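You operate a simulated robot arm through the tools that you are given. There is no shell and no other tool. Be economical: measure what you need, move in short steps, check, and stop when the job is done.

Carry out the task below with a simulated robot arm. There is one attempt and no reset: what you move stays moved.

Task
Take module 26 out of the rail and clamp 92 between the stops again.
Fine: Unlock the green stop and back it off to 120 mm first; 26 goes on the long tray; lock the green stop at the end.
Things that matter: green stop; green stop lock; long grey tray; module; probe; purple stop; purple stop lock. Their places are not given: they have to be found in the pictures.

It is judged by the outcome, as a careful person would: the job done as asked, and still so three seconds after it is handed in. It fails if anything else is knocked over, pushed out of place, dropped, spilled or broken.

Robot
A 7-joint arm with a two-finger parallel gripper, fixed in place. Base frame: the origin is at the foot of the arm, x ahead of it, y to its left, z up; the work surface is at about z = 80. Lengths are in cm, angles in degrees, forces in N, time in s.
With the tool pointing down near the work surface it reaches from about 24 to 68 cm from the base axis. Its first joint turns from -66.0 to 66.0 degrees. Payload 2.4 kg.
Tool frame: the origin (TCP) lies between the finger pads and is the grasp point; the fingertips stand 3 cm ahead of it; z points along the fingers, y is the line along which they close. The gripper opens to 9.4 cm. The fingers are 2.8 cm wide and 1 cm thick; the gripper's body (5 by 9.6 cm) begins 5.5 cm behind the TCP.
Orientation is that of the tool frame in the base frame, as a unit quaternion [w, x, y, z]. With the fingers straight down and closing along the base's y, the tool's x points along the base's -x, its y along +y and its z along -z.

Tools
- The arm moves only by the tool servo_tool. Its argument "deltas" is a list of rows, each a list of 7 numbers: the finger opening in cm, from 0 to 9.4, then the shift along the tool's x, y, z in units of 300 mm (1.0 is 300 mm), then the turn, a rotation vector about the tool's x, y, z in units of 45 degrees (1.0 is 45 degrees). In form: [[gripper, x, y, z, ax, ay, az], ...]. A call has 1 to 20 rows; each row is the pose to reach, as a shift and turn from the pose commanded when the call began, along the tool's axes at that moment. A call with a number of a shift or a turn outside -1 to 1 is refused whole. Each row takes 0.2 s and may step no farther than 5 cm and 8.6 degrees from the row before; otherwise, or with a gripper value out of range, the whole call is refused. Where a pose cannot be reached the arm comes as near as it can. A force on the tool above 70 N (or 10 N above the force at the start of the call, whichever is more), or a blocked arm, ends the call early, and 0.2 s more pass. The fingers move at their own pace (about 15.3 cm/s each) and stop on an object; they squeeze with about 31 N. The grip force told is the motor's: it shows also when the fingers shut on nothing. Time passes only in rows, and 0.2 s behind the last, so rows that repeat a pose let the fingers close. The reply holds the time, the measured pose of the TCP, the force on the tool along the base axes, the opening and the grip force, in the units named above and with some noise, with the torque about the TCP (base axes, N m) and any sound that the robot's microphone picked up.
- Cameras (640 x 400 px; columns grow to the right, rows downward): "scene" is fixed at [1.93, 46.73, 144.33]; the picture's right is [-0.79, -0.61, 0.00], its down [-0.32, 0.41, -0.86] and it looks along [0.53, -0.68, -0.52] (base axes); focal length 338 px, centre (320, 200). "wrist" rides on the gripper at [7.6, 1.4, -10.2] in the tool frame; the picture's right is [-0.18, 0.98, 0.00], its down [-0.75, -0.14, -0.64] and it looks along [-0.63, -0.12, 0.77] (tool axes); focal length 243 px, centre (320, 200).
- get_image(camera): a new picture of that camera. The clock stands still meanwhile.
- probe_pixels(camera, pixels): for up to 12 pixels [column, row] of the newest picture of that camera ("zoom" is the newest enlarged one), the place [x, y, z] in the base frame of the surface seen there, good to about 0.3 cm, but the place of the scene camera against the robot may be out by one fixed shift of up to 2.5 cm in any direction. The clock stands still meanwhile.
- close_up(camera, box): a new picture of the part [left, top, right, bottom] of that camera's present view, enlarged. The clock stands still meanwhile.
- hand_in(): hands the job in; it is judged then, once.

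Go step by step. Measure first, check grasps and placings, and put right what went wrong. The budget is 80 turns and 54 pictures, counting those below and the enlarged ones. Unless the task says otherwise, let go and move clear before handing in, and close with one line.

The tools are called after ">>>" by a JSON object that holds its "api" and its "payload". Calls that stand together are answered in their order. servo_tool: Moves the arm, as the interface text tells. Its arguments: {"type":"object","properties":{"deltas":{"type":"array","items":{"type":"array","items":{"type":"number"}}}},"required":["deltas"]} The other tools are called the same way: get_image (camera) takes a picture; probe_pixels (camera, pixels) gives the place of the surface under pixels of a picture; close_up (camera, box) takes an enlarged picture of a part of a camera's view; hand_in () hands the job in.

At the start:

```text
t: 0.0
tool_pos: [39.2, -18.43, 113.35]
tcp_rot: [0.0, 0.0, 1.0, 0.0]
force: [0.2, 0.3, 0.0]
torque: [0.01, 0.02, -0.02]
opening: 9.39
grip_force: 0.0
```

scene: 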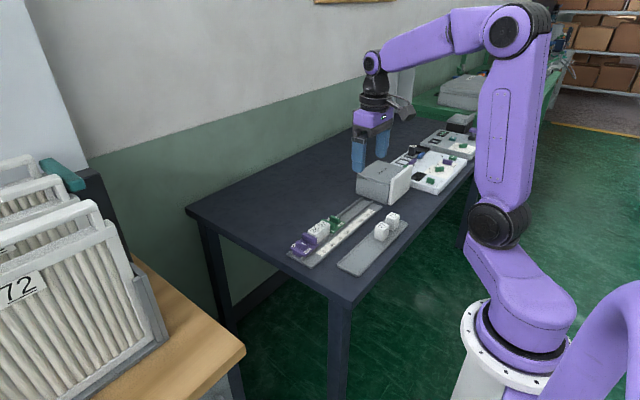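
wrist: 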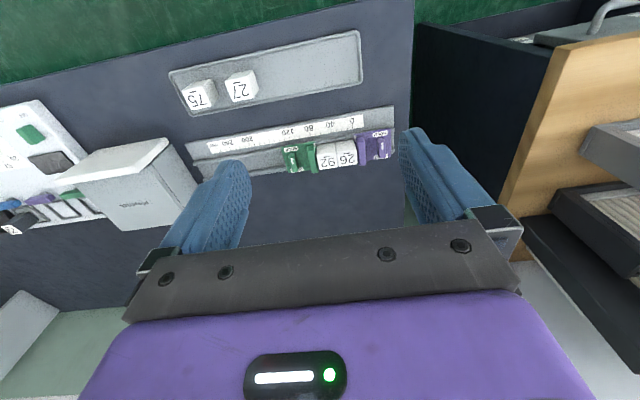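

The wrist picture shows the rail around (310,150) with the green stop, modules 92 and 26 and the purple stop, and the tray with 75 and 27 above it. I'll look closer from both cameras.

>>> {"api": "close_up", "payload": {"camera": "wrist", "box": [160, 20, 420, 190]}}

>>> {"api": "close_up", "payload": {"camera": "scene", "box": [270, 170, 430, 280]}}

>>> {"api": "probe_pixels", "payload": {"camera": "wrist", "pixels": [[200, 147], [360, 122], [290, 158], [307, 152], [327, 150], [346, 148], [365, 145], [381, 140], [200, 90], [240, 80], [310, 80], [230, 170]]}}

```text
2.35 times, centred on (290, 105) of wrist
```

zoom: 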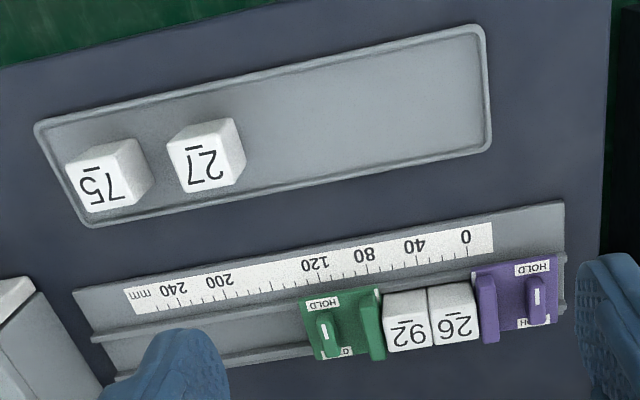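

```text
3.64 times, centred on (350, 225) of scene
```

zoom: 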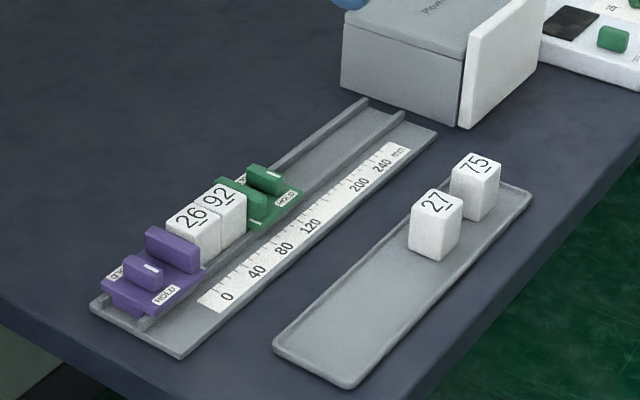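

```text
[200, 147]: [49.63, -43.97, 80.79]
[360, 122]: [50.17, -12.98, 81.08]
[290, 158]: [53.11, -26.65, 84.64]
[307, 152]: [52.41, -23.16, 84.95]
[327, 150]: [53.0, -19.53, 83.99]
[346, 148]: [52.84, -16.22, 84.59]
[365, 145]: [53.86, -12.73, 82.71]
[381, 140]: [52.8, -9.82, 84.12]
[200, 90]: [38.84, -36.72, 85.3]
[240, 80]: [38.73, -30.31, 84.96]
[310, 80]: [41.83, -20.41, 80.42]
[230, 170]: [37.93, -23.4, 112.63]
```

The rail runs roughly along base y, with 0 near y=-13 and values growing toward -y. I'll go lower to read the lock labels and the stop indices.

>>> {"api": "servo_tool", "payload": {"deltas": [[9.4, 0, -0.01, 0.15, 0, 0, 0], [9.4, 0, -0.02, 0.3, 0, 0, 0], [9.4, -0.03, -0.03, 0.45, 0, 0, 0], [9.4, -0.06, -0.03, 0.58, 0, 0, 0]]}}

>>> {"api": "get_image", "payload": {"camera": "wrist"}}

```text
t: 1.0
tool_pos: [40.99, -19.49, 95.98]
tcp_rot: [0.0, 0.001, 1.0, 0.0]
force: [0.4, -0.8, -0.4]
torque: [0.01, -0.01, 0.01]
opening: 9.41
grip_force: 0.0
```

```text
49 pictures are left
```

wrist: 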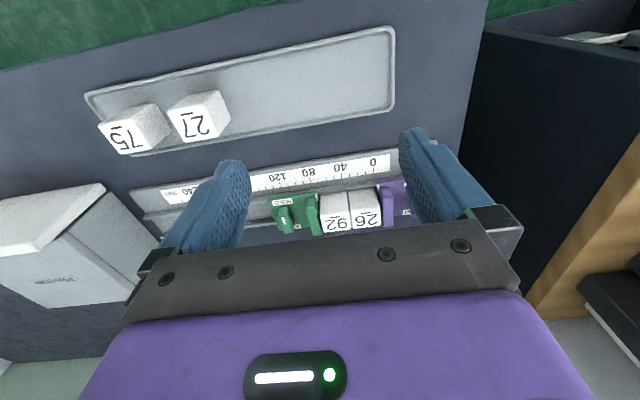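

>>> {"api": "close_up", "payload": {"camera": "wrist", "box": [240, 145, 420, 245]}}

>>> {"api": "close_up", "payload": {"camera": "scene", "box": [285, 200, 365, 270]}}

```text
3.56 times, centred on (330, 195) of wrist
```

zoom: 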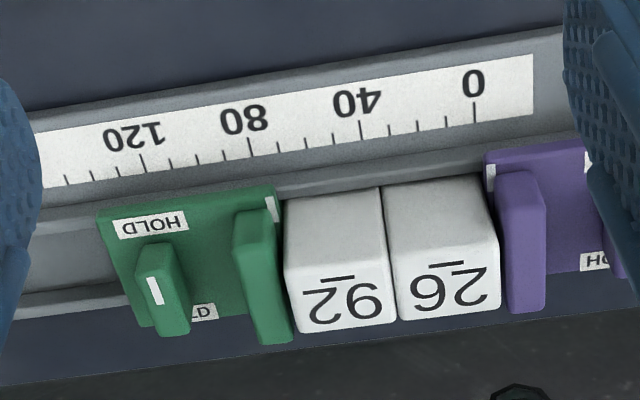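

```text
5.71 times, centred on (325, 235) of scene
```

zoom: 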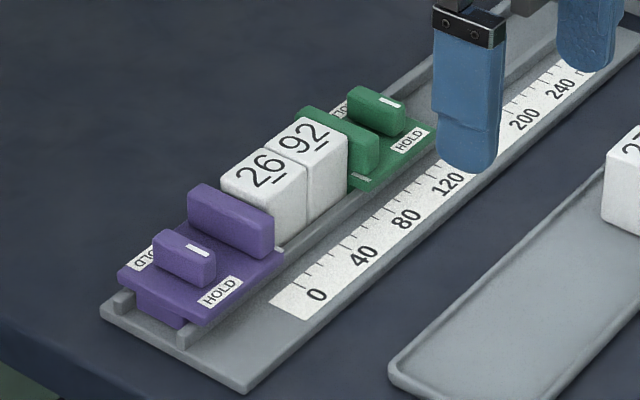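

>>> {"api": "servo_tool", "payload": {"deltas": [[9.4, -0.095, -0.091, 0.076, 0, 0, 0], [9.4, -0.19, -0.183, 0.153, 0, 0, 0]]}}

>>> {"api": "close_up", "payload": {"camera": "wrist", "box": [220, 110, 440, 250]}}

```text
t: 1.6
tool_pos: [46.81, -24.93, 91.56]
tcp_rot: [0.0, 0.0, 1.0, 0.001]
force: [-0.4, -0.3, 0.3]
torque: [-0.02, 0.03, 0.04]
opening: 9.4
grip_force: 0.0
```

```text
2.86 times, centred on (330, 180) of wrist
```

zoom: 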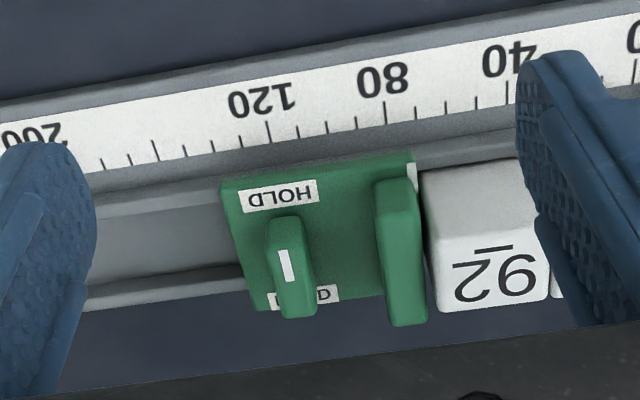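

>>> {"api": "probe_pixels", "payload": {"camera": "zoom", "pixels": [[285, 222], [295, 275], [270, 235], [304, 280], [278, 196], [340, 270], [390, 195], [402, 290], [268, 135], [510, 105], [412, 170], [490, 270]]}}

```text
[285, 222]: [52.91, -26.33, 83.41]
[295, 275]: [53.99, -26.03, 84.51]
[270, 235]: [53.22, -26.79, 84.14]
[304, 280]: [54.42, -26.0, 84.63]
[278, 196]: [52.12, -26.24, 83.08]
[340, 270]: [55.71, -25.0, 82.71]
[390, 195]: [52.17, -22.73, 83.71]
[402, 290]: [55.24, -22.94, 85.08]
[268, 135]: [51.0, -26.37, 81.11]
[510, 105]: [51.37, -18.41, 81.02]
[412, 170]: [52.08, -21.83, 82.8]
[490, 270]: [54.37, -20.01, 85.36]
```

>>> {"api": "close_up", "payload": {"camera": "wrist", "box": [290, 160, 380, 230]}}

```text
5.71 times, centred on (335, 195) of wrist
```

zoom: 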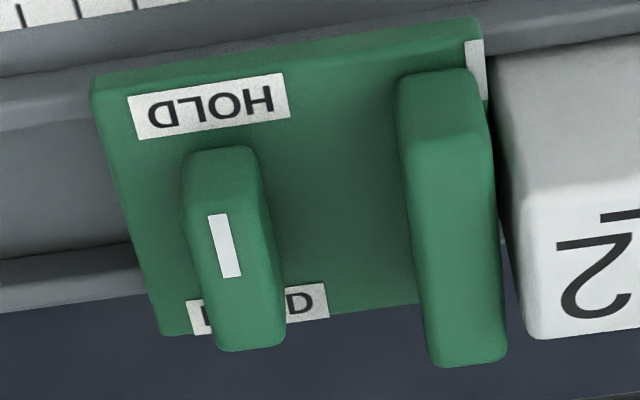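

>>> {"api": "probe_pixels", "payload": {"camera": "zoom", "pixels": [[222, 210], [250, 335], [210, 330], [278, 330], [195, 205], [260, 205], [225, 160], [405, 130], [480, 130], [440, 350], [474, 60], [105, 85]]}}

```text
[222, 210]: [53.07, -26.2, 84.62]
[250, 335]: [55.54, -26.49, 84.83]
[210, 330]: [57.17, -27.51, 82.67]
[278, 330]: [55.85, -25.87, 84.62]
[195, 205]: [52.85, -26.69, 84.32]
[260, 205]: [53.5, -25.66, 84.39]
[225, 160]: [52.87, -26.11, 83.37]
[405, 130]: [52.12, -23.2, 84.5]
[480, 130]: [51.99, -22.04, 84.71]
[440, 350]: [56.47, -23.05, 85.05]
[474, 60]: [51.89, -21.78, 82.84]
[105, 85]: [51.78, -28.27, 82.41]
```

>>> {"api": "probe_pixels", "payload": {"camera": "wrist", "pixels": [[373, 175], [349, 178], [311, 183], [280, 187], [166, 194], [170, 206], [385, 161], [100, 104], [385, 35], [385, 105], [140, 150], [300, 60]]}}

```text
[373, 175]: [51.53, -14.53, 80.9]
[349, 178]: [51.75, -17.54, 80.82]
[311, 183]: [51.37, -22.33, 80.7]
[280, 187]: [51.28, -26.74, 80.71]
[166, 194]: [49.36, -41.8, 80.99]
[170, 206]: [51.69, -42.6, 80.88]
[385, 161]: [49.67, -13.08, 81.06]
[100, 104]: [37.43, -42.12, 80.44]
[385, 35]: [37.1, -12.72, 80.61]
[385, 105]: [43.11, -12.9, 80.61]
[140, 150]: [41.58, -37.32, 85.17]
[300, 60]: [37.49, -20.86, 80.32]
```

The green knob is a bar about 1.1 cm wide centred near (54.3, -26.25), lying across the rail with HOLD at both ends, so it should be locked. I'll move above it with a narrow opening and look.

>>> {"api": "servo_tool", "payload": {"deltas": [[5, -0.125, -0.022, 0, 0, 0, 0], [2.8, -0.25, -0.044, 0, 0, 0, 0], [2.8, -0.25, -0.044, 0.05, 0, 0, 0], [2.8, -0.25, -0.044, 0.05, 0, 0, 0]]}}

>>> {"api": "get_image", "payload": {"camera": "wrist"}}

```text
t: 2.6
tool_pos: [54.28, -26.25, 89.96]
tcp_rot: [0.0, 0.0, 1.0, -0.001]
force: [0.4, -0.4, 0.2]
torque: [0.0, -0.02, -0.01]
opening: 2.8
grip_force: 0.1
```

```text
44 pictures are left
```

wrist: 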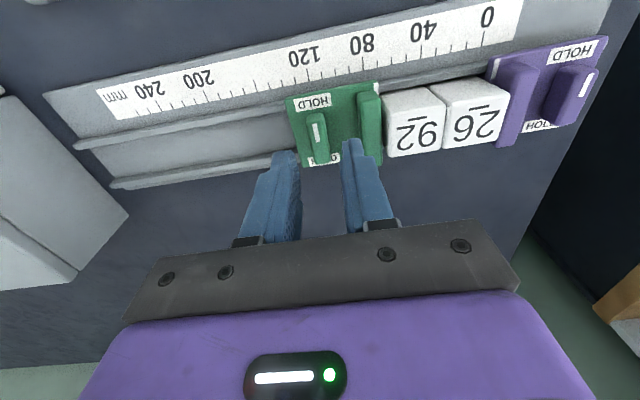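

>>> {"api": "probe_pixels", "payload": {"camera": "wrist", "pixels": [[484, 40], [307, 77], [132, 108], [45, 92], [490, 5], [316, 120], [324, 155], [376, 88], [335, 108], [400, 110], [455, 100], [390, 150]]}}

>>> {"api": "close_up", "payload": {"camera": "wrist", "box": [280, 20, 620, 180]}}

```text
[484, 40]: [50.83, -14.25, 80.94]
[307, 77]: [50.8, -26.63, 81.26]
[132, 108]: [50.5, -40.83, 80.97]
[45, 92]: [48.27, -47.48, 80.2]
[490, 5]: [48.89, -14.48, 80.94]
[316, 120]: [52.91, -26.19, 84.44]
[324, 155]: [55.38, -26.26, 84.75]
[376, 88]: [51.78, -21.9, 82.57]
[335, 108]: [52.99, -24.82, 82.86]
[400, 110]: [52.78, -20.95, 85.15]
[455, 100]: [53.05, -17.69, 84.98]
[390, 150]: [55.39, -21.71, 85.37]
```

```text
1.88 times, centred on (450, 100) of wrist
```

zoom: 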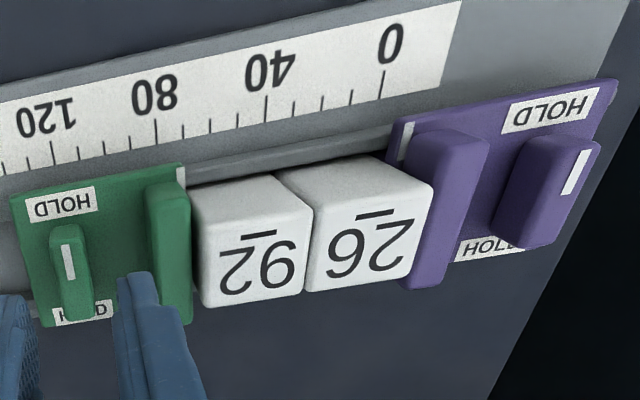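

The bar sits between the fingers at (53–55.5, -26.2). I'll descend and close on it.

>>> {"api": "servo_tool", "payload": {"deltas": [[2.8, 0, 0, 0.06, 0, 0, 0], [2.8, 0, 0, 0.118, 0, 0, 0], [0.5, 0, 0, 0.118, 0, 0, 0], [0.5, 0, 0, 0.118, 0, 0, 0]]}}

```text
t: 3.6
tool_pos: [54.2, -26.41, 86.46]
tcp_rot: [0.001, 0.001, 1.0, -0.001]
force: [-2.7, -9.3, 7.9]
torque: [-0.22, -0.03, 0.06]
opening: 1.24
grip_force: 45.4
```

Gripped at 1.24 cm. Turning by 24° first to see how it reacts.

>>> {"api": "servo_tool", "payload": {"deltas": [[0.5, 0, -0.005, 0, 0, 0, 0.18], [0.5, 0, -0.005, 0, 0, 0, 0.36], [0.5, 0, -0.005, 0, 0, 0, 0.53]]}}

```text
t: 4.4
tool_pos: [54.42, -26.33, 86.43]
tcp_rot: [0.0, 0.206, 0.979, -0.001]
force: [-4.0, -4.7, 12.7]
torque: [-0.12, -0.45, 1.62]
opening: 2.34
grip_force: 44.6
```

The opening grew to 2.34 with 1.6 N·m of torque, so the knob did not follow this way. I'll turn back and try the other direction.

>>> {"api": "servo_tool", "payload": {"deltas": [[0.5, 0, 0, 0, 0, 0, -0.18], [0.5, 0, 0, 0, 0, 0, -0.36], [0.5, 0, 0, 0, 0, 0, -0.53], [0.5, 0, 0, 0, 0, 0, -0.53]]}}

>>> {"api": "servo_tool", "payload": {"deltas": [[0.5, 0, 0, 0, 0, 0, -0.18], [0.5, 0, 0, 0, 0, 0, -0.36], [0.5, 0, 0, 0, 0, 0, -0.53]]}}

```text
t: 5.4
tool_pos: [54.08, -26.21, 86.44]
tcp_rot: [-0.001, 0.001, 1.0, 0.001]
force: [-10.7, -6.1, 7.1]
torque: [-0.15, 0.09, -0.03]
opening: 1.24
grip_force: 45.1
```

```text
t: 6.2
tool_pos: [54.2, -26.33, 86.39]
tcp_rot: [-0.001, -0.207, 0.978, 0.0]
force: [-9.8, -11.9, -1.9]
torque: [-0.5, 0.72, -0.03]
opening: 1.26
grip_force: 45.2
```

The knob follows this way (opening 1.26, almost no torque). I'll continue to 90°.

>>> {"api": "servo_tool", "payload": {"deltas": [[0.5, 0, 0, 0, 0, 0, -0.18], [0.5, 0, 0, 0, 0, 0, -0.36], [0.5, 0, 0, 0, 0, 0, -0.54], [0.5, 0, 0, 0, 0, 0, -0.72]]}}

```text
t: 7.2
tool_pos: [54.24, -26.59, 86.34]
tcp_rot: [0.001, -0.472, 0.882, -0.002]
force: [2.2, -20.8, -17.8]
torque: [-0.63, 0.03, -0.04]
opening: 1.21
grip_force: 45.1
```

>>> {"api": "servo_tool", "payload": {"deltas": [[0.5, 0.0083, -0.0056, 0.003, 0, 0, 0], [0.5, 0.0083, -0.0056, 0.003, 0, 0, -0.18], [0.5, 0.0083, -0.0056, 0.003, 0, 0, -0.36], [0.5, 0.0083, -0.0056, 0.003, 0, 0, -0.54], [0.5, 0.0083, -0.0056, 0.003, 0, 0, -0.72]]}}

```text
t: 8.4
tool_pos: [54.54, -26.65, 86.37]
tcp_rot: [0.001, -0.7, 0.714, -0.002]
force: [14.4, -12.9, -6.2]
torque: [1.05, -0.24, -0.07]
opening: 1.26
grip_force: 45.2
```

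At 89° with no stop felt. I'll let go, rise and look at the lock.

>>> {"api": "servo_tool", "payload": {"deltas": [[3.0, 0, 0, 0, 0, 0, 0], [3.0, 0, 0, 0, 0, 0, 0], [3.0, 0, 0, -0.15, 0, 0, 0]]}}

>>> {"api": "get_image", "payload": {"camera": "wrist"}}

>>> {"api": "close_up", "payload": {"camera": "scene", "box": [285, 200, 365, 270]}}

```text
t: 9.2
tool_pos: [54.14, -26.64, 90.83]
tcp_rot: [0.0, -0.699, 0.715, 0.0]
force: [-0.7, 0.7, -1.1]
torque: [-0.03, 0.04, -0.05]
opening: 3.02
grip_force: 0.0
```

```text
42 pictures are left
```

wrist: 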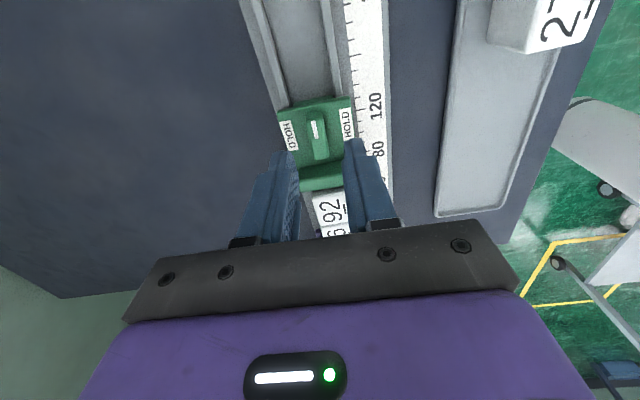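

```text
5.71 times, centred on (325, 235) of scene
```

zoom: 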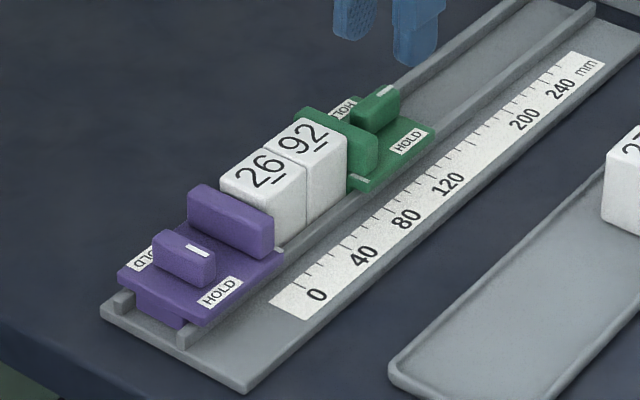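

The lever now lies along the rail (wrist (317,140)), so the green stop is unlocked. I'll regrip the bar and draw the stop about 4.7 cm toward -y.

>>> {"api": "servo_tool", "payload": {"deltas": [[3.0, 0, -0.0135, 0.08, 0, 0, 0], [3.0, 0, -0.0135, 0.148, 0, 0, 0], [0.5, 0, -0.0135, 0.148, 0, 0, 0], [0.5, 0, -0.0135, 0.148, 0, 0, 0]]}}

>>> {"api": "servo_tool", "payload": {"deltas": [[0.5, 0.03, 0, 0, 0, 0, 0], [0.5, 0.06, -0.001, 0, 0, 0, 0], [0.5, 0.09, -0.001, 0, 0, 0, 0], [0.5, 0.12, -0.002, 0, 0, 0, 0], [0.5, 0.155, -0.002, 0, 0, 0, 0], [0.5, 0.155, -0.002, 0, 0, 0, 0]]}}

>>> {"api": "get_image", "payload": {"camera": "wrist"}}

```text
t: 10.2
tool_pos: [54.48, -26.66, 86.41]
tcp_rot: [-0.001, -0.698, 0.716, 0.001]
force: [-9.8, 0.2, 7.7]
torque: [0.44, 0.19, 0.01]
opening: 1.23
grip_force: 44.9
```

```text
t: 11.6
tool_pos: [54.51, -31.31, 86.38]
tcp_rot: [-0.001, -0.698, 0.716, 0.0]
force: [-17.5, 0.5, 13.1]
torque: [-0.31, 0.42, 0.08]
opening: 1.26
grip_force: 45.2
```

```text
40 pictures are left
```

wrist: 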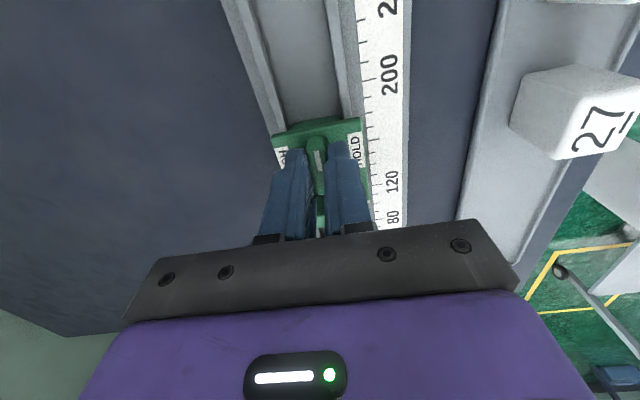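

The stop followed. I'll check the index against the scale and the modules.

>>> {"api": "close_up", "payload": {"camera": "wrist", "box": [320, 130, 440, 235]}}

>>> {"api": "close_up", "payload": {"camera": "scene", "box": [285, 190, 365, 260]}}

```text
3.81 times, centred on (380, 182) of wrist
```

zoom: 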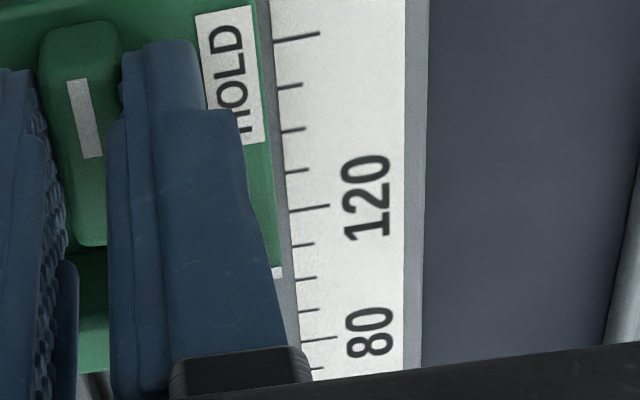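

```text
5.71 times, centred on (325, 225) of scene
```

zoom: 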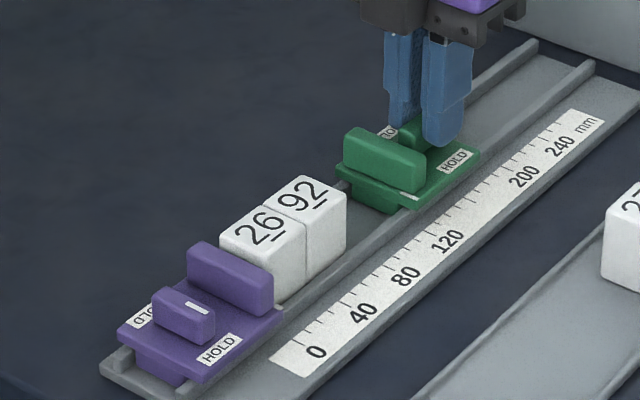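

>>> {"api": "close_up", "payload": {"camera": "wrist", "box": [320, 130, 440, 235]}}

>>> {"api": "probe_pixels", "payload": {"camera": "zoom", "pixels": [[277, 272], [276, 273], [320, 206], [320, 338], [300, 36], [310, 129], [318, 278], [279, 271]]}}

```text
3.81 times, centred on (380, 182) of wrist
```

zoom: 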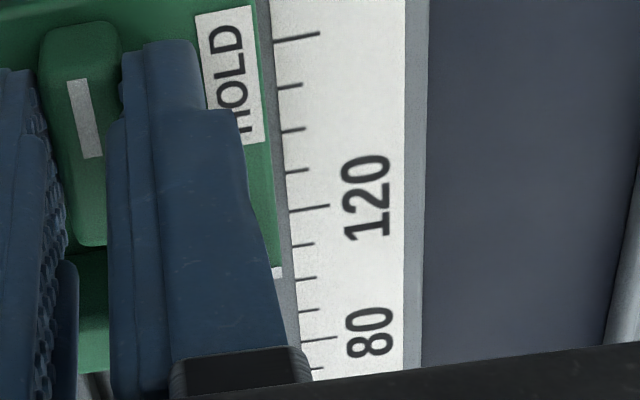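

```text
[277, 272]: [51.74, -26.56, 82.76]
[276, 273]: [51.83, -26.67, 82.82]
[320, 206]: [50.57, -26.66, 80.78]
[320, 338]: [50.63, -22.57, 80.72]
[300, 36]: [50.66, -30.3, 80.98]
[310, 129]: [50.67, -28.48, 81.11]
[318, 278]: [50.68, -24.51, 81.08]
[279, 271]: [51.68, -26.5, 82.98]
```

The index (y -26.57) coincides with the 120 tick (y -26.6). I'll release, rise and go toward module 26, keeping the fingers closing along x.

>>> {"api": "servo_tool", "payload": {"deltas": [[3.0, 0, 0, 0, 0, 0, 0], [3.0, 0, 0, 0, 0, 0, 0], [3.0, 0, 0, -0.12, 0, 0, 0], [4, 0, 0, -0.27, 0, 0, 0], [6, -0.15, 0, -0.27, 0, 0, 0], [6, -0.3, 0, -0.27, 0, 0, 0]]}}

>>> {"api": "get_image", "payload": {"camera": "wrist"}}

```text
t: 13.0
tool_pos: [54.75, -22.31, 94.47]
tcp_rot: [0.0, -0.698, 0.716, 0.0]
force: [-0.6, 0.1, 0.5]
torque: [0.01, 0.04, -0.01]
opening: 6.01
grip_force: 0.1
```

```text
36 pictures are left
```

wrist: 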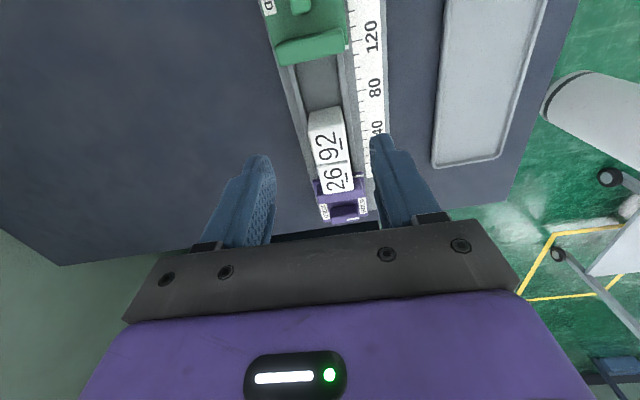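

>>> {"api": "close_up", "payload": {"camera": "wrist", "box": [270, 0, 410, 240]}}

```text
1.67 times, centred on (340, 120) of wrist
```

zoom: 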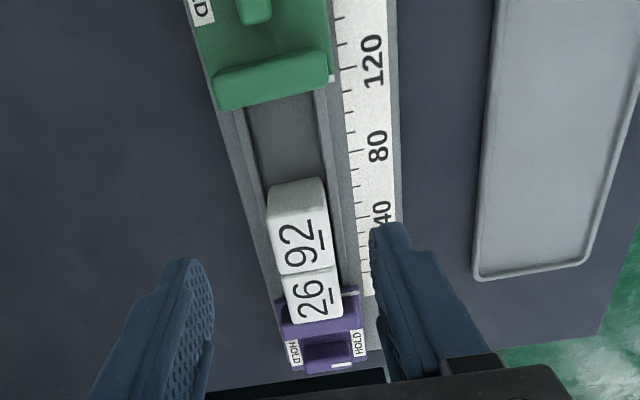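

>>> {"api": "probe_pixels", "payload": {"camera": "zoom", "pixels": [[275, 218], [325, 212], [276, 268], [330, 263], [288, 318], [340, 312], [336, 78], [270, 95], [320, 165], [345, 292], [310, 325], [355, 65]]}}

```text
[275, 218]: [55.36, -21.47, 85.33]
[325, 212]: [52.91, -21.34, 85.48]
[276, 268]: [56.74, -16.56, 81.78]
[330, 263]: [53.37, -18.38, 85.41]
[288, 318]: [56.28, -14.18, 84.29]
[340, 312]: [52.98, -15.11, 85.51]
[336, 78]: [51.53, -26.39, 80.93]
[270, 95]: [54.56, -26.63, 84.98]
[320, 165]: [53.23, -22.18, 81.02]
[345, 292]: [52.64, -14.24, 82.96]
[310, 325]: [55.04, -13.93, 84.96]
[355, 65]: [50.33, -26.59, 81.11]
```

Module 26 spans y ≈ -18.2 to -14.7, x ≈ 52.7 to 55.8, top 85.4. I'll hover above it at y -16.5 and check.

>>> {"api": "servo_tool", "payload": {"deltas": [[5, -0.1, 0.01, 0.05, 0, 0, 0], [5, -0.193, 0.02, 0.13, 0, 0, 0], [5, -0.193, 0.02, 0.18, 0, 0, 0], [5, -0.193, 0.02, 0.18, 0, 0, 0]]}}

>>> {"api": "close_up", "payload": {"camera": "wrist", "box": [220, 80, 460, 240]}}

>>> {"api": "close_up", "payload": {"camera": "scene", "box": [280, 190, 370, 270]}}

```text
t: 14.0
tool_pos: [54.33, -16.41, 89.16]
tcp_rot: [0.0, -0.698, 0.716, 0.001]
force: [0.2, -0.6, -0.2]
torque: [0.0, -0.01, 0.01]
opening: 5.0
grip_force: 0.0
```

```text
2.50 times, centred on (340, 160) of wrist
```

zoom: 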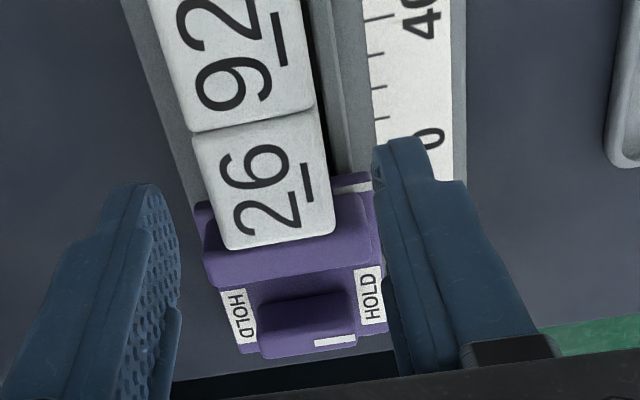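

```text
5.00 times, centred on (325, 230) of scene
```

zoom: 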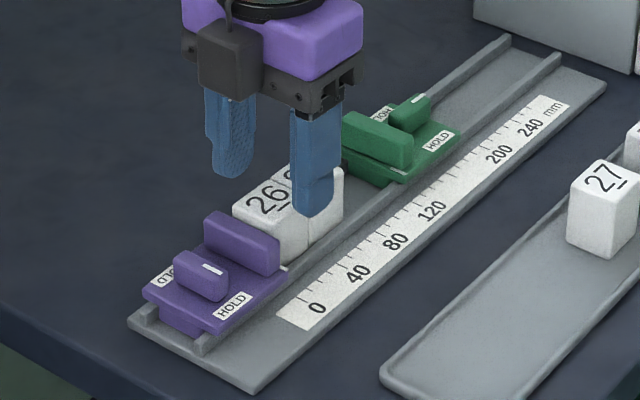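

>>> {"api": "probe_pixels", "payload": {"camera": "zoom", "pixels": [[210, 140], [305, 120], [228, 243], [328, 228], [260, 240], [260, 128], [350, 188], [335, 150], [384, 190], [168, 260]]}}

```text
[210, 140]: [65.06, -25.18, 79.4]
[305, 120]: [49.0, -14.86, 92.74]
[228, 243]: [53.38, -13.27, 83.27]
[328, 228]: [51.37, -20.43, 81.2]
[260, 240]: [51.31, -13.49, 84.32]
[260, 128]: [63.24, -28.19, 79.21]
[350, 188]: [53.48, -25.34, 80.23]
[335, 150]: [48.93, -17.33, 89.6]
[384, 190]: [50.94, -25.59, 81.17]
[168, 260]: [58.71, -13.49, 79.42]
```

>>> {"api": "close_up", "payload": {"camera": "wrist", "box": [220, 80, 460, 240]}}

>>> {"api": "probe_pixels", "payload": {"camera": "zoom", "pixels": [[210, 140], [305, 120], [228, 243], [328, 228], [260, 240], [260, 128], [350, 188], [335, 150], [205, 230], [60, 60]]}}

```text
2.50 times, centred on (340, 160) of wrist
```

zoom: 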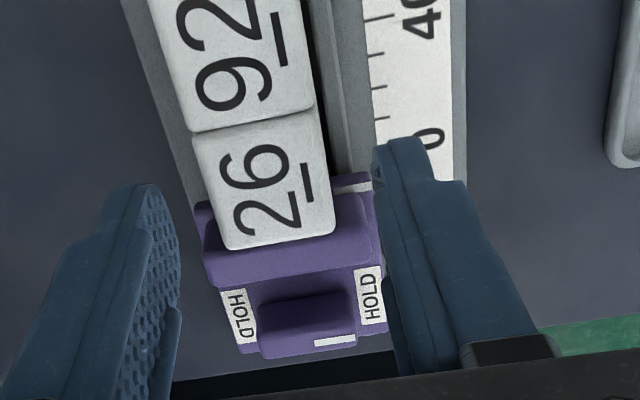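

```text
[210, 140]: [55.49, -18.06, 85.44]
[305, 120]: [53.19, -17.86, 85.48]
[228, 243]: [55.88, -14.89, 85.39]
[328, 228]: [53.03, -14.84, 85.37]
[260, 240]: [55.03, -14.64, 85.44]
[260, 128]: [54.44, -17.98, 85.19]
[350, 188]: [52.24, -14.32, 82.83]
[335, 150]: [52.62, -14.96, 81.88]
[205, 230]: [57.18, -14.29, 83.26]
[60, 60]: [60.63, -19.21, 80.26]
```

Fingers straddle 26 (centre ≈ 54.4, -16.4). Descend, close, and lift straight up a little.

>>> {"api": "servo_tool", "payload": {"deltas": [[5, 0, -0.001, 0.05, 0, 0, 0], [5, 0, -0.001, 0.108, 0, 0, 0], [2.5, 0, -0.001, 0.108, 0, 0, 0], [2.5, 0, -0.001, 0.108, 0, 0, 0]]}}

>>> {"api": "servo_tool", "payload": {"deltas": [[2.5, 0, 0, -0.02, 0, 0, 0], [2.5, 0, 0, -0.05, 0, 0, 0], [2.5, 0, 0, -0.1, 0, 0, 0], [2.5, 0, 0, -0.2, 0, 0, 0]]}}

>>> {"api": "get_image", "payload": {"camera": "wrist"}}

>>> {"api": "get_image", "payload": {"camera": "scene"}}

```text
t: 15.0
tool_pos: [54.41, -16.41, 85.96]
tcp_rot: [0.001, -0.699, 0.715, -0.001]
force: [-2.1, -0.6, 15.4]
torque: [0.09, 0.11, 0.05]
opening: 3.11
grip_force: 31.5
```

```text
t: 16.0
tool_pos: [54.61, -16.46, 91.9]
tcp_rot: [0.0, -0.699, 0.715, -0.001]
force: [0.5, 0.5, 0.1]
torque: [-0.02, 0.0, -0.01]
opening: 3.09
grip_force: 30.4
```

```text
31 pictures are left
```

wrist: 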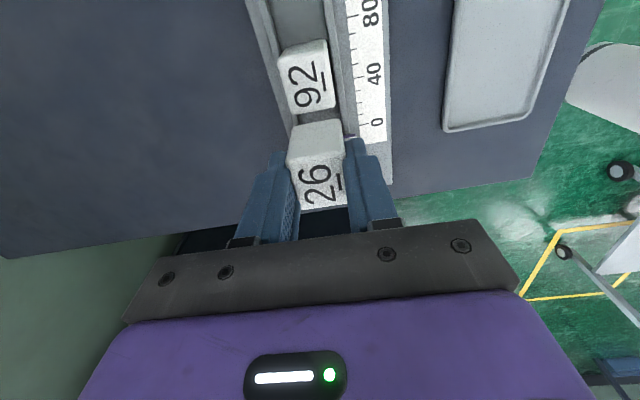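

```text
30 pictures are left
```

scene: 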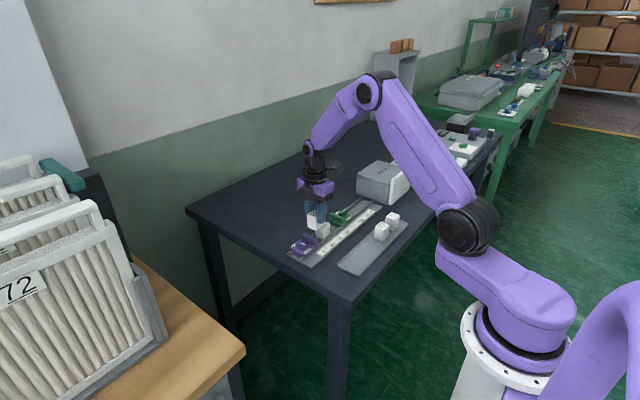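

Module 26 is held and lifted clear, with 92 still standing. I'll carry it over the tray's free end near (40.2, -20).

>>> {"api": "servo_tool", "payload": {"deltas": [[2.5, 0, 0, -0.08, 0, 0, 0], [2.5, 0.03, 0.12, -0.08, 0, 0, 0], [2.5, 0.06, 0.24, -0.08, 0, 0, 0], [2.5, 0.1, 0.36, -0.08, 0, 0, 0], [2.5, 0.128, 0.477, -0.08, 0, 0, 0], [2.5, 0.128, 0.477, 0.05, 0, 0, 0], [2.5, 0.128, 0.477, 0.13, 0, 0, 0]]}}

>>> {"api": "get_image", "payload": {"camera": "wrist"}}

>>> {"api": "close_up", "payload": {"camera": "scene", "box": [280, 180, 430, 290]}}

```text
t: 17.6
tool_pos: [39.96, -19.91, 88.02]
tcp_rot: [0.001, -0.699, 0.716, -0.001]
force: [0.1, 0.2, 0.0]
torque: [0.02, 0.03, 0.01]
opening: 3.1
grip_force: 30.7
```

```text
29 pictures are left
```

wrist: 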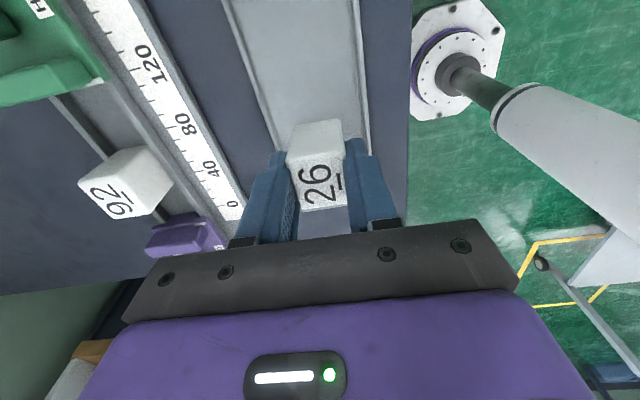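

```text
3.64 times, centred on (355, 235) of scene
```

zoom: 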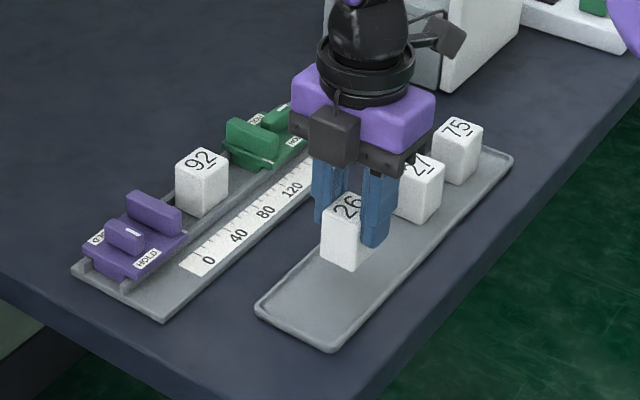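

Over the tray and well placed. Lowering gently.

>>> {"api": "servo_tool", "payload": {"deltas": [[2.5, 0, 0, 0.04, 0, 0, 0], [2.5, 0, 0, 0.065, 0, 0, 0], [2.5, 0, 0, 0.075, 0, 0, 0], [2.5, 0, 0, 0.08, 0, 0, 0]]}}

```text
t: 18.6
tool_pos: [40.0, -19.95, 85.57]
tcp_rot: [0.0, -0.698, 0.716, 0.0]
force: [0.4, 0.4, -0.4]
torque: [0.02, -0.02, 0.01]
opening: 3.09
grip_force: 31.5
```

>>> {"api": "servo_tool", "payload": {"deltas": [[2.5, 0, 0, 0.005, 0, 0, 0], [2.5, 0, 0, 0.01, 0, 0, 0]]}}

```text
t: 19.2
tool_pos: [39.94, -19.91, 85.45]
tcp_rot: [0.001, -0.698, 0.716, 0.0]
force: [-6.7, 4.1, 44.8]
torque: [0.3, 0.36, 0.0]
opening: 3.09
grip_force: 30.6
```

Contact felt (45 N up). I'll ease off slightly, release, and rise.

>>> {"api": "servo_tool", "payload": {"deltas": [[2.5, 0, 0, -0.005, 0, 0, 0], [5, 0, 0, -0.005, 0, 0, 0], [5, 0, 0, -0.005, 0, 0, 0], [5, 0, 0, -0.1, 0, 0, 0], [5, 0, 0, -0.26, 0, 0, 0]]}}

>>> {"api": "close_up", "payload": {"camera": "scene", "box": [280, 180, 430, 290]}}

```text
t: 20.4
tool_pos: [40.07, -19.99, 93.05]
tcp_rot: [0.0, -0.699, 0.715, 0.0]
force: [0.3, -0.4, 0.0]
torque: [-0.01, 0.02, -0.03]
opening: 4.99
grip_force: 0.0
```

```text
3.64 times, centred on (355, 235) of scene
```

zoom: 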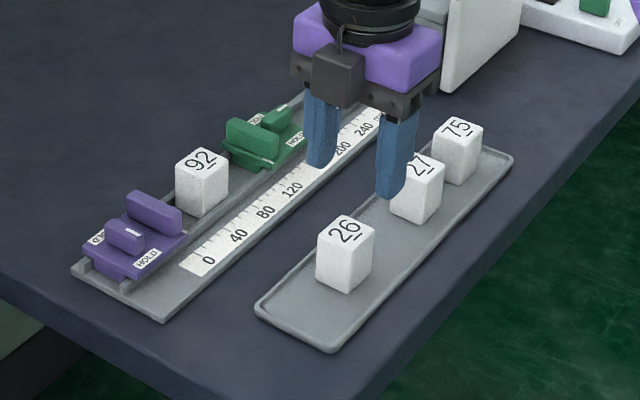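

Module 26 stands on the long tray. Next I'll go back above the green stop's lever.

>>> {"api": "servo_tool", "payload": {"deltas": [[5, 0.08, -0.11, 0, 0, 0, 0], [5, 0.17, -0.23, 0, 0, 0, 0], [4, 0.26, -0.36, 0, 0, 0, 0], [3.2, 0.356, -0.488, 0, 0, 0, 0], [3.2, 0.356, -0.488, 0.1, 0, 0, 0], [3.2, 0.356, -0.488, 0.1, 0, 0, 0]]}}

>>> {"api": "close_up", "payload": {"camera": "wrist", "box": [220, 80, 460, 240]}}

```text
t: 21.8
tool_pos: [54.28, -30.95, 90.02]
tcp_rot: [0.0, -0.699, 0.715, -0.001]
force: [-0.7, -0.8, -0.5]
torque: [0.03, 0.0, 0.01]
opening: 3.2
grip_force: 0.0
```

```text
2.50 times, centred on (340, 160) of wrist
```

zoom: 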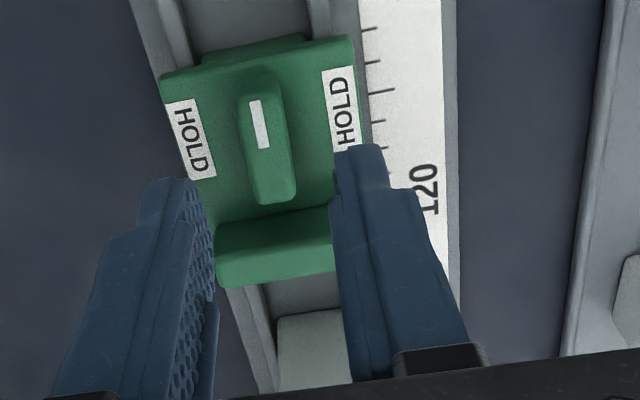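

>>> {"api": "probe_pixels", "payload": {"camera": "zoom", "pixels": [[255, 85], [265, 190], [245, 140], [285, 140], [280, 192], [270, 225], [225, 240], [325, 225], [305, 350], [380, 90]]}}

```text
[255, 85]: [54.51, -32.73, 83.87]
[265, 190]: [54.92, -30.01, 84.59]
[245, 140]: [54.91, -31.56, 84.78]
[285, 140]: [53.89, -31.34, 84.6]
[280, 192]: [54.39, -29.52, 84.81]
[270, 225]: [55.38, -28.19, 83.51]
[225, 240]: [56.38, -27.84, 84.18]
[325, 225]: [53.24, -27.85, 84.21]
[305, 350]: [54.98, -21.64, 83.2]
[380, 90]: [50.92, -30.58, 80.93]
```

>>> {"api": "servo_tool", "payload": {"deltas": [[3.0, 0, -0.006, 0.06, 0, 0, 0], [3.0, 0, -0.006, 0.12, 0, 0, 0], [0.5, 0, -0.006, 0.12, 0, 0, 0], [0.5, 0, -0.006, 0.12, 0, 0, 0]]}}

>>> {"api": "servo_tool", "payload": {"deltas": [[0.5, -0.03, 0, 0, 0, 0, 0], [0.5, -0.06, 0.001, 0, 0, 0, 0], [0.5, -0.09, 0.001, 0, 0, 0, 0], [0.5, -0.12, 0.002, 0, 0, 0, 0], [0.5, -0.15, 0.002, 0, 0, 0, 0], [0.5, -0.18, 0.002, 0, 0, 0, 0], [0.5, -0.21, 0.003, 0, 0, 0, 0], [0.5, -0.24, 0.003, 0, 0, 0, 0], [0.5, -0.265, 0.003, 0, 0, 0, 0]]}}

>>> {"api": "get_image", "payload": {"camera": "wrist"}}

>>> {"api": "close_up", "payload": {"camera": "scene", "box": [280, 190, 370, 270]}}

```text
t: 22.8
tool_pos: [54.6, -31.05, 86.33]
tcp_rot: [-0.001, -0.698, 0.716, 0.0]
force: [-6.6, 0.4, 4.7]
torque: [0.42, 0.14, 0.01]
opening: 1.23
grip_force: 44.8
```

```text
t: 24.8
tool_pos: [54.55, -23.01, 86.3]
tcp_rot: [-0.001, -0.698, 0.716, 0.002]
force: [-16.1, -1.2, 0.7]
torque: [-0.55, 0.37, 0.03]
opening: 1.24
grip_force: 45.2
```

```text
25 pictures are left
```

wrist: 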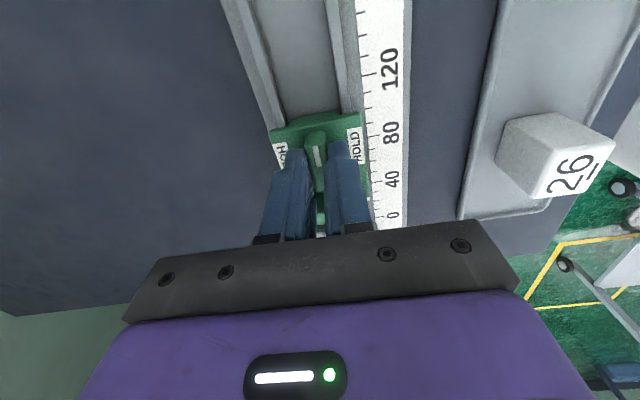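

```text
5.00 times, centred on (325, 230) of scene
```

zoom: 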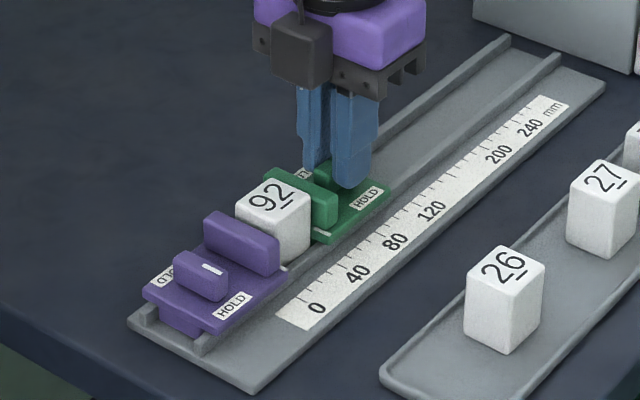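

The stop has carried 92 almost to the purple jaw. Now small steps until the y force rises.

>>> {"api": "servo_tool", "payload": {"deltas": [[0.5, -0.005, 0, 0, 0, 0, 0], [0.5, -0.01, 0, 0, 0, 0, 0], [0.5, -0.01, 0, 0, 0, 0, 0]]}}

>>> {"api": "servo_tool", "payload": {"deltas": [[0.5, -0.003, 0, 0, 0, 0, 0], [0.5, -0.006, 0, 0, 0, 0, 0]]}}

```text
t: 25.6
tool_pos: [54.43, -22.79, 86.39]
tcp_rot: [-0.001, -0.698, 0.716, 0.002]
force: [-17.6, -1.0, -6.3]
torque: [-0.18, 0.33, 0.0]
opening: 1.23
grip_force: 45.3
```

```text
t: 26.2
tool_pos: [54.5, -22.73, 86.45]
tcp_rot: [-0.001, -0.697, 0.717, 0.0]
force: [-14.8, -9.6, -11.5]
torque: [1.08, 0.29, -0.01]
opening: 1.24
grip_force: 45.2
```

Contact at y -22.73 with 10 N. Slightly more preload and check.

>>> {"api": "servo_tool", "payload": {"deltas": [[0.5, -0.003, 0, 0, 0, 0, 0], [0.5, -0.003, 0, 0, 0, 0, 0]]}}

>>> {"api": "close_up", "payload": {"camera": "scene", "box": [290, 205, 350, 260]}}

```text
t: 26.8
tool_pos: [54.56, -22.68, 86.43]
tcp_rot: [0.0, -0.698, 0.716, 0.001]
force: [-16.6, -15.2, -15.0]
torque: [-0.09, 0.34, 0.01]
opening: 1.26
grip_force: 44.7
```

```text
7.27 times, centred on (320, 232) of scene
```

zoom: 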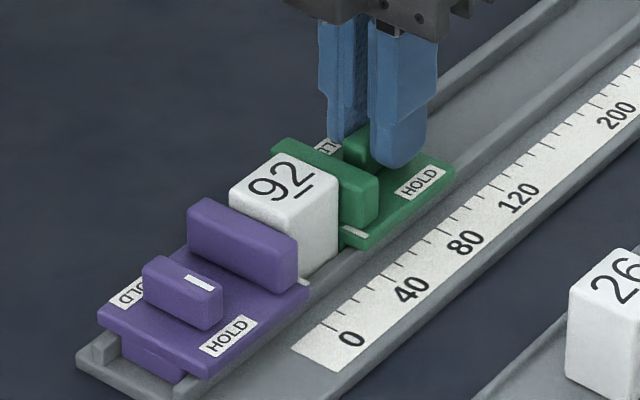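

92 is gripped between both jaws with no gap visible. Holding the push, I'll turn the lever back toward HOLD.

>>> {"api": "servo_tool", "payload": {"deltas": [[0.5, 0, 0, 0, 0, 0, 0.18], [0.5, 0, 0, 0, 0, 0, 0.36], [0.5, 0, 0, 0, 0, 0, 0.54], [0.5, 0, 0, 0, 0, 0, 0.72], [0.5, 0, 0, 0, 0, 0, 0.9]]}}

```text
t: 28.0
tool_pos: [54.5, -22.62, 86.33]
tcp_rot: [-0.001, -0.405, 0.914, 0.0]
force: [-18.4, -13.3, -14.9]
torque: [-0.03, 0.07, 0.01]
opening: 1.25
grip_force: 45.0
```

>>> {"api": "servo_tool", "payload": {"deltas": [[0.5, 0, 0, 0, 0, 0, 0.18], [0.5, 0, 0, 0, 0, 0, 0.36], [0.5, 0, 0, 0, 0, 0, 0.54], [0.5, 0, 0, 0, 0, 0, 0.72], [0.5, 0, 0, 0, 0, 0, 0.9], [0.5, 0, 0, 0, 0, 0, 1.0]]}}

>>> {"api": "servo_tool", "payload": {"deltas": [[0.5, 0, 0, 0, 0, 0, 0.07], [0.5, 0, 0, 0, 0, 0, 0.07]]}}

```text
t: 29.4
tool_pos: [54.47, -22.7, 86.39]
tcp_rot: [-0.002, -0.025, 1.0, 0.0]
force: [-20.8, -13.5, -14.5]
torque: [-0.28, -0.08, -0.03]
opening: 1.23
grip_force: 45.3
```

```text
t: 30.0
tool_pos: [54.57, -22.57, 86.29]
tcp_rot: [-0.002, 0.001, 1.0, 0.0]
force: [-18.9, -14.2, -15.0]
torque: [-0.31, 0.14, 0.12]
opening: 1.25
grip_force: 44.6
```

>>> {"api": "servo_tool", "payload": {"deltas": [[0.5, 0, 0, 0, 0, 0, 0.08], [0.5, 0, 0, 0, 0, 0, 0.08]]}}

```text
t: 30.6
tool_pos: [54.41, -22.66, 86.27]
tcp_rot: [-0.002, 0.031, 1.0, -0.001]
force: [-16.0, -14.4, -16.9]
torque: [-0.31, 0.44, 1.34]
opening: 1.32
grip_force: 45.0
```

The end stop is felt (1.3 N·m), so the lever is at HOLD. I'll straighten, let go, rise and look.

>>> {"api": "servo_tool", "payload": {"deltas": [[0.5, 0, 0, 0, 0, 0, -0.08], [2.7, 0, 0, 0, 0, 0, -0.08], [2.7, 0, 0, 0, 0, 0, -0.08], [2.7, 0, 0, -0.1, 0, 0, -0.08], [2.7, 0.1, 0, -0.2, 0, 0, -0.08], [6, 0.2, 0, -0.3, 0, 0, -0.08]]}}

>>> {"api": "close_up", "payload": {"camera": "wrist", "box": [200, 60, 460, 240]}}

>>> {"api": "close_up", "payload": {"camera": "scene", "box": [280, 180, 430, 290]}}

```text
t: 32.0
tool_pos: [48.74, -22.14, 95.45]
tcp_rot: [0.0, 0.0, 1.0, 0.0]
force: [-0.2, 0.4, -0.2]
torque: [-0.01, 0.02, -0.04]
opening: 6.01
grip_force: 0.0
```

```text
2.22 times, centred on (330, 150) of wrist
```

zoom: 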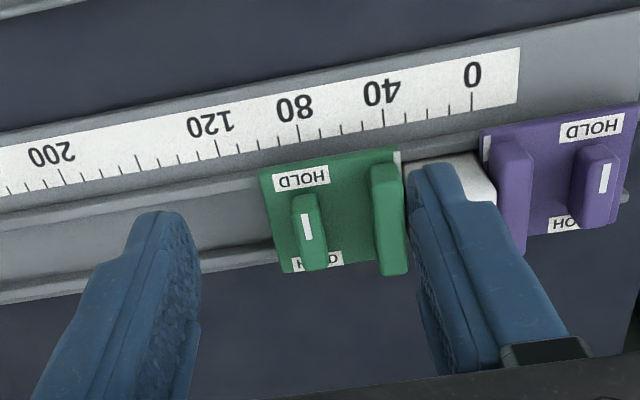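

```text
3.64 times, centred on (355, 235) of scene
```

zoom: 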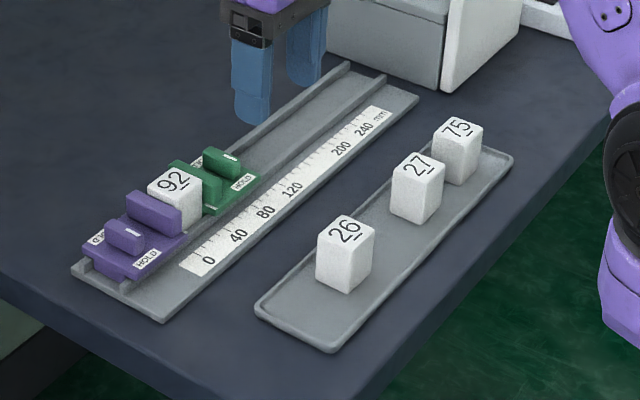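

All looks right: the green lever is across at HOLD. I'll rise clear for one last gap check.

>>> {"api": "servo_tool", "payload": {"deltas": [[9.4, 0.1, 0.03, -0.12, 0, 0, 0], [9.4, 0.2, 0.06, -0.24, 0, 0, 0], [9.4, 0.2, 0.06, -0.24, 0, 0, 0]]}}

>>> {"api": "close_up", "payload": {"camera": "wrist", "box": [280, 110, 420, 210]}}

>>> {"api": "close_up", "payload": {"camera": "scene", "box": [290, 205, 350, 260]}}

```text
t: 32.8
tool_pos: [42.64, -20.26, 102.67]
tcp_rot: [0.0, 0.0, 1.0, -0.001]
force: [0.0, -0.5, 0.5]
torque: [-0.02, 0.0, -0.01]
opening: 9.41
grip_force: 0.1
```

```text
4.00 times, centred on (350, 160) of wrist
```

zoom: 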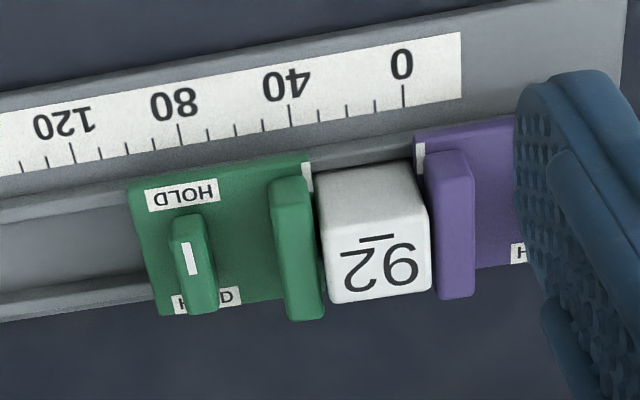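

```text
7.27 times, centred on (320, 232) of scene
```

zoom: 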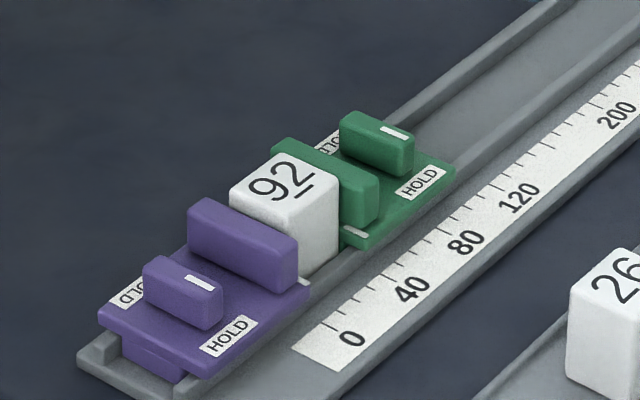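

92 is seated between both jaws with no visible gap, the green lever is at HOLD, 26 stands on the tray and the arm is clear. Handing in.

>>> {"api": "hand_in", "payload": {}}

```text
The job is handed in.
```

Module 26 is on the long tray, and 92 is clamped between the stops again. I backed the green stop off to 120 mm first and locked it at HOLD at the end.
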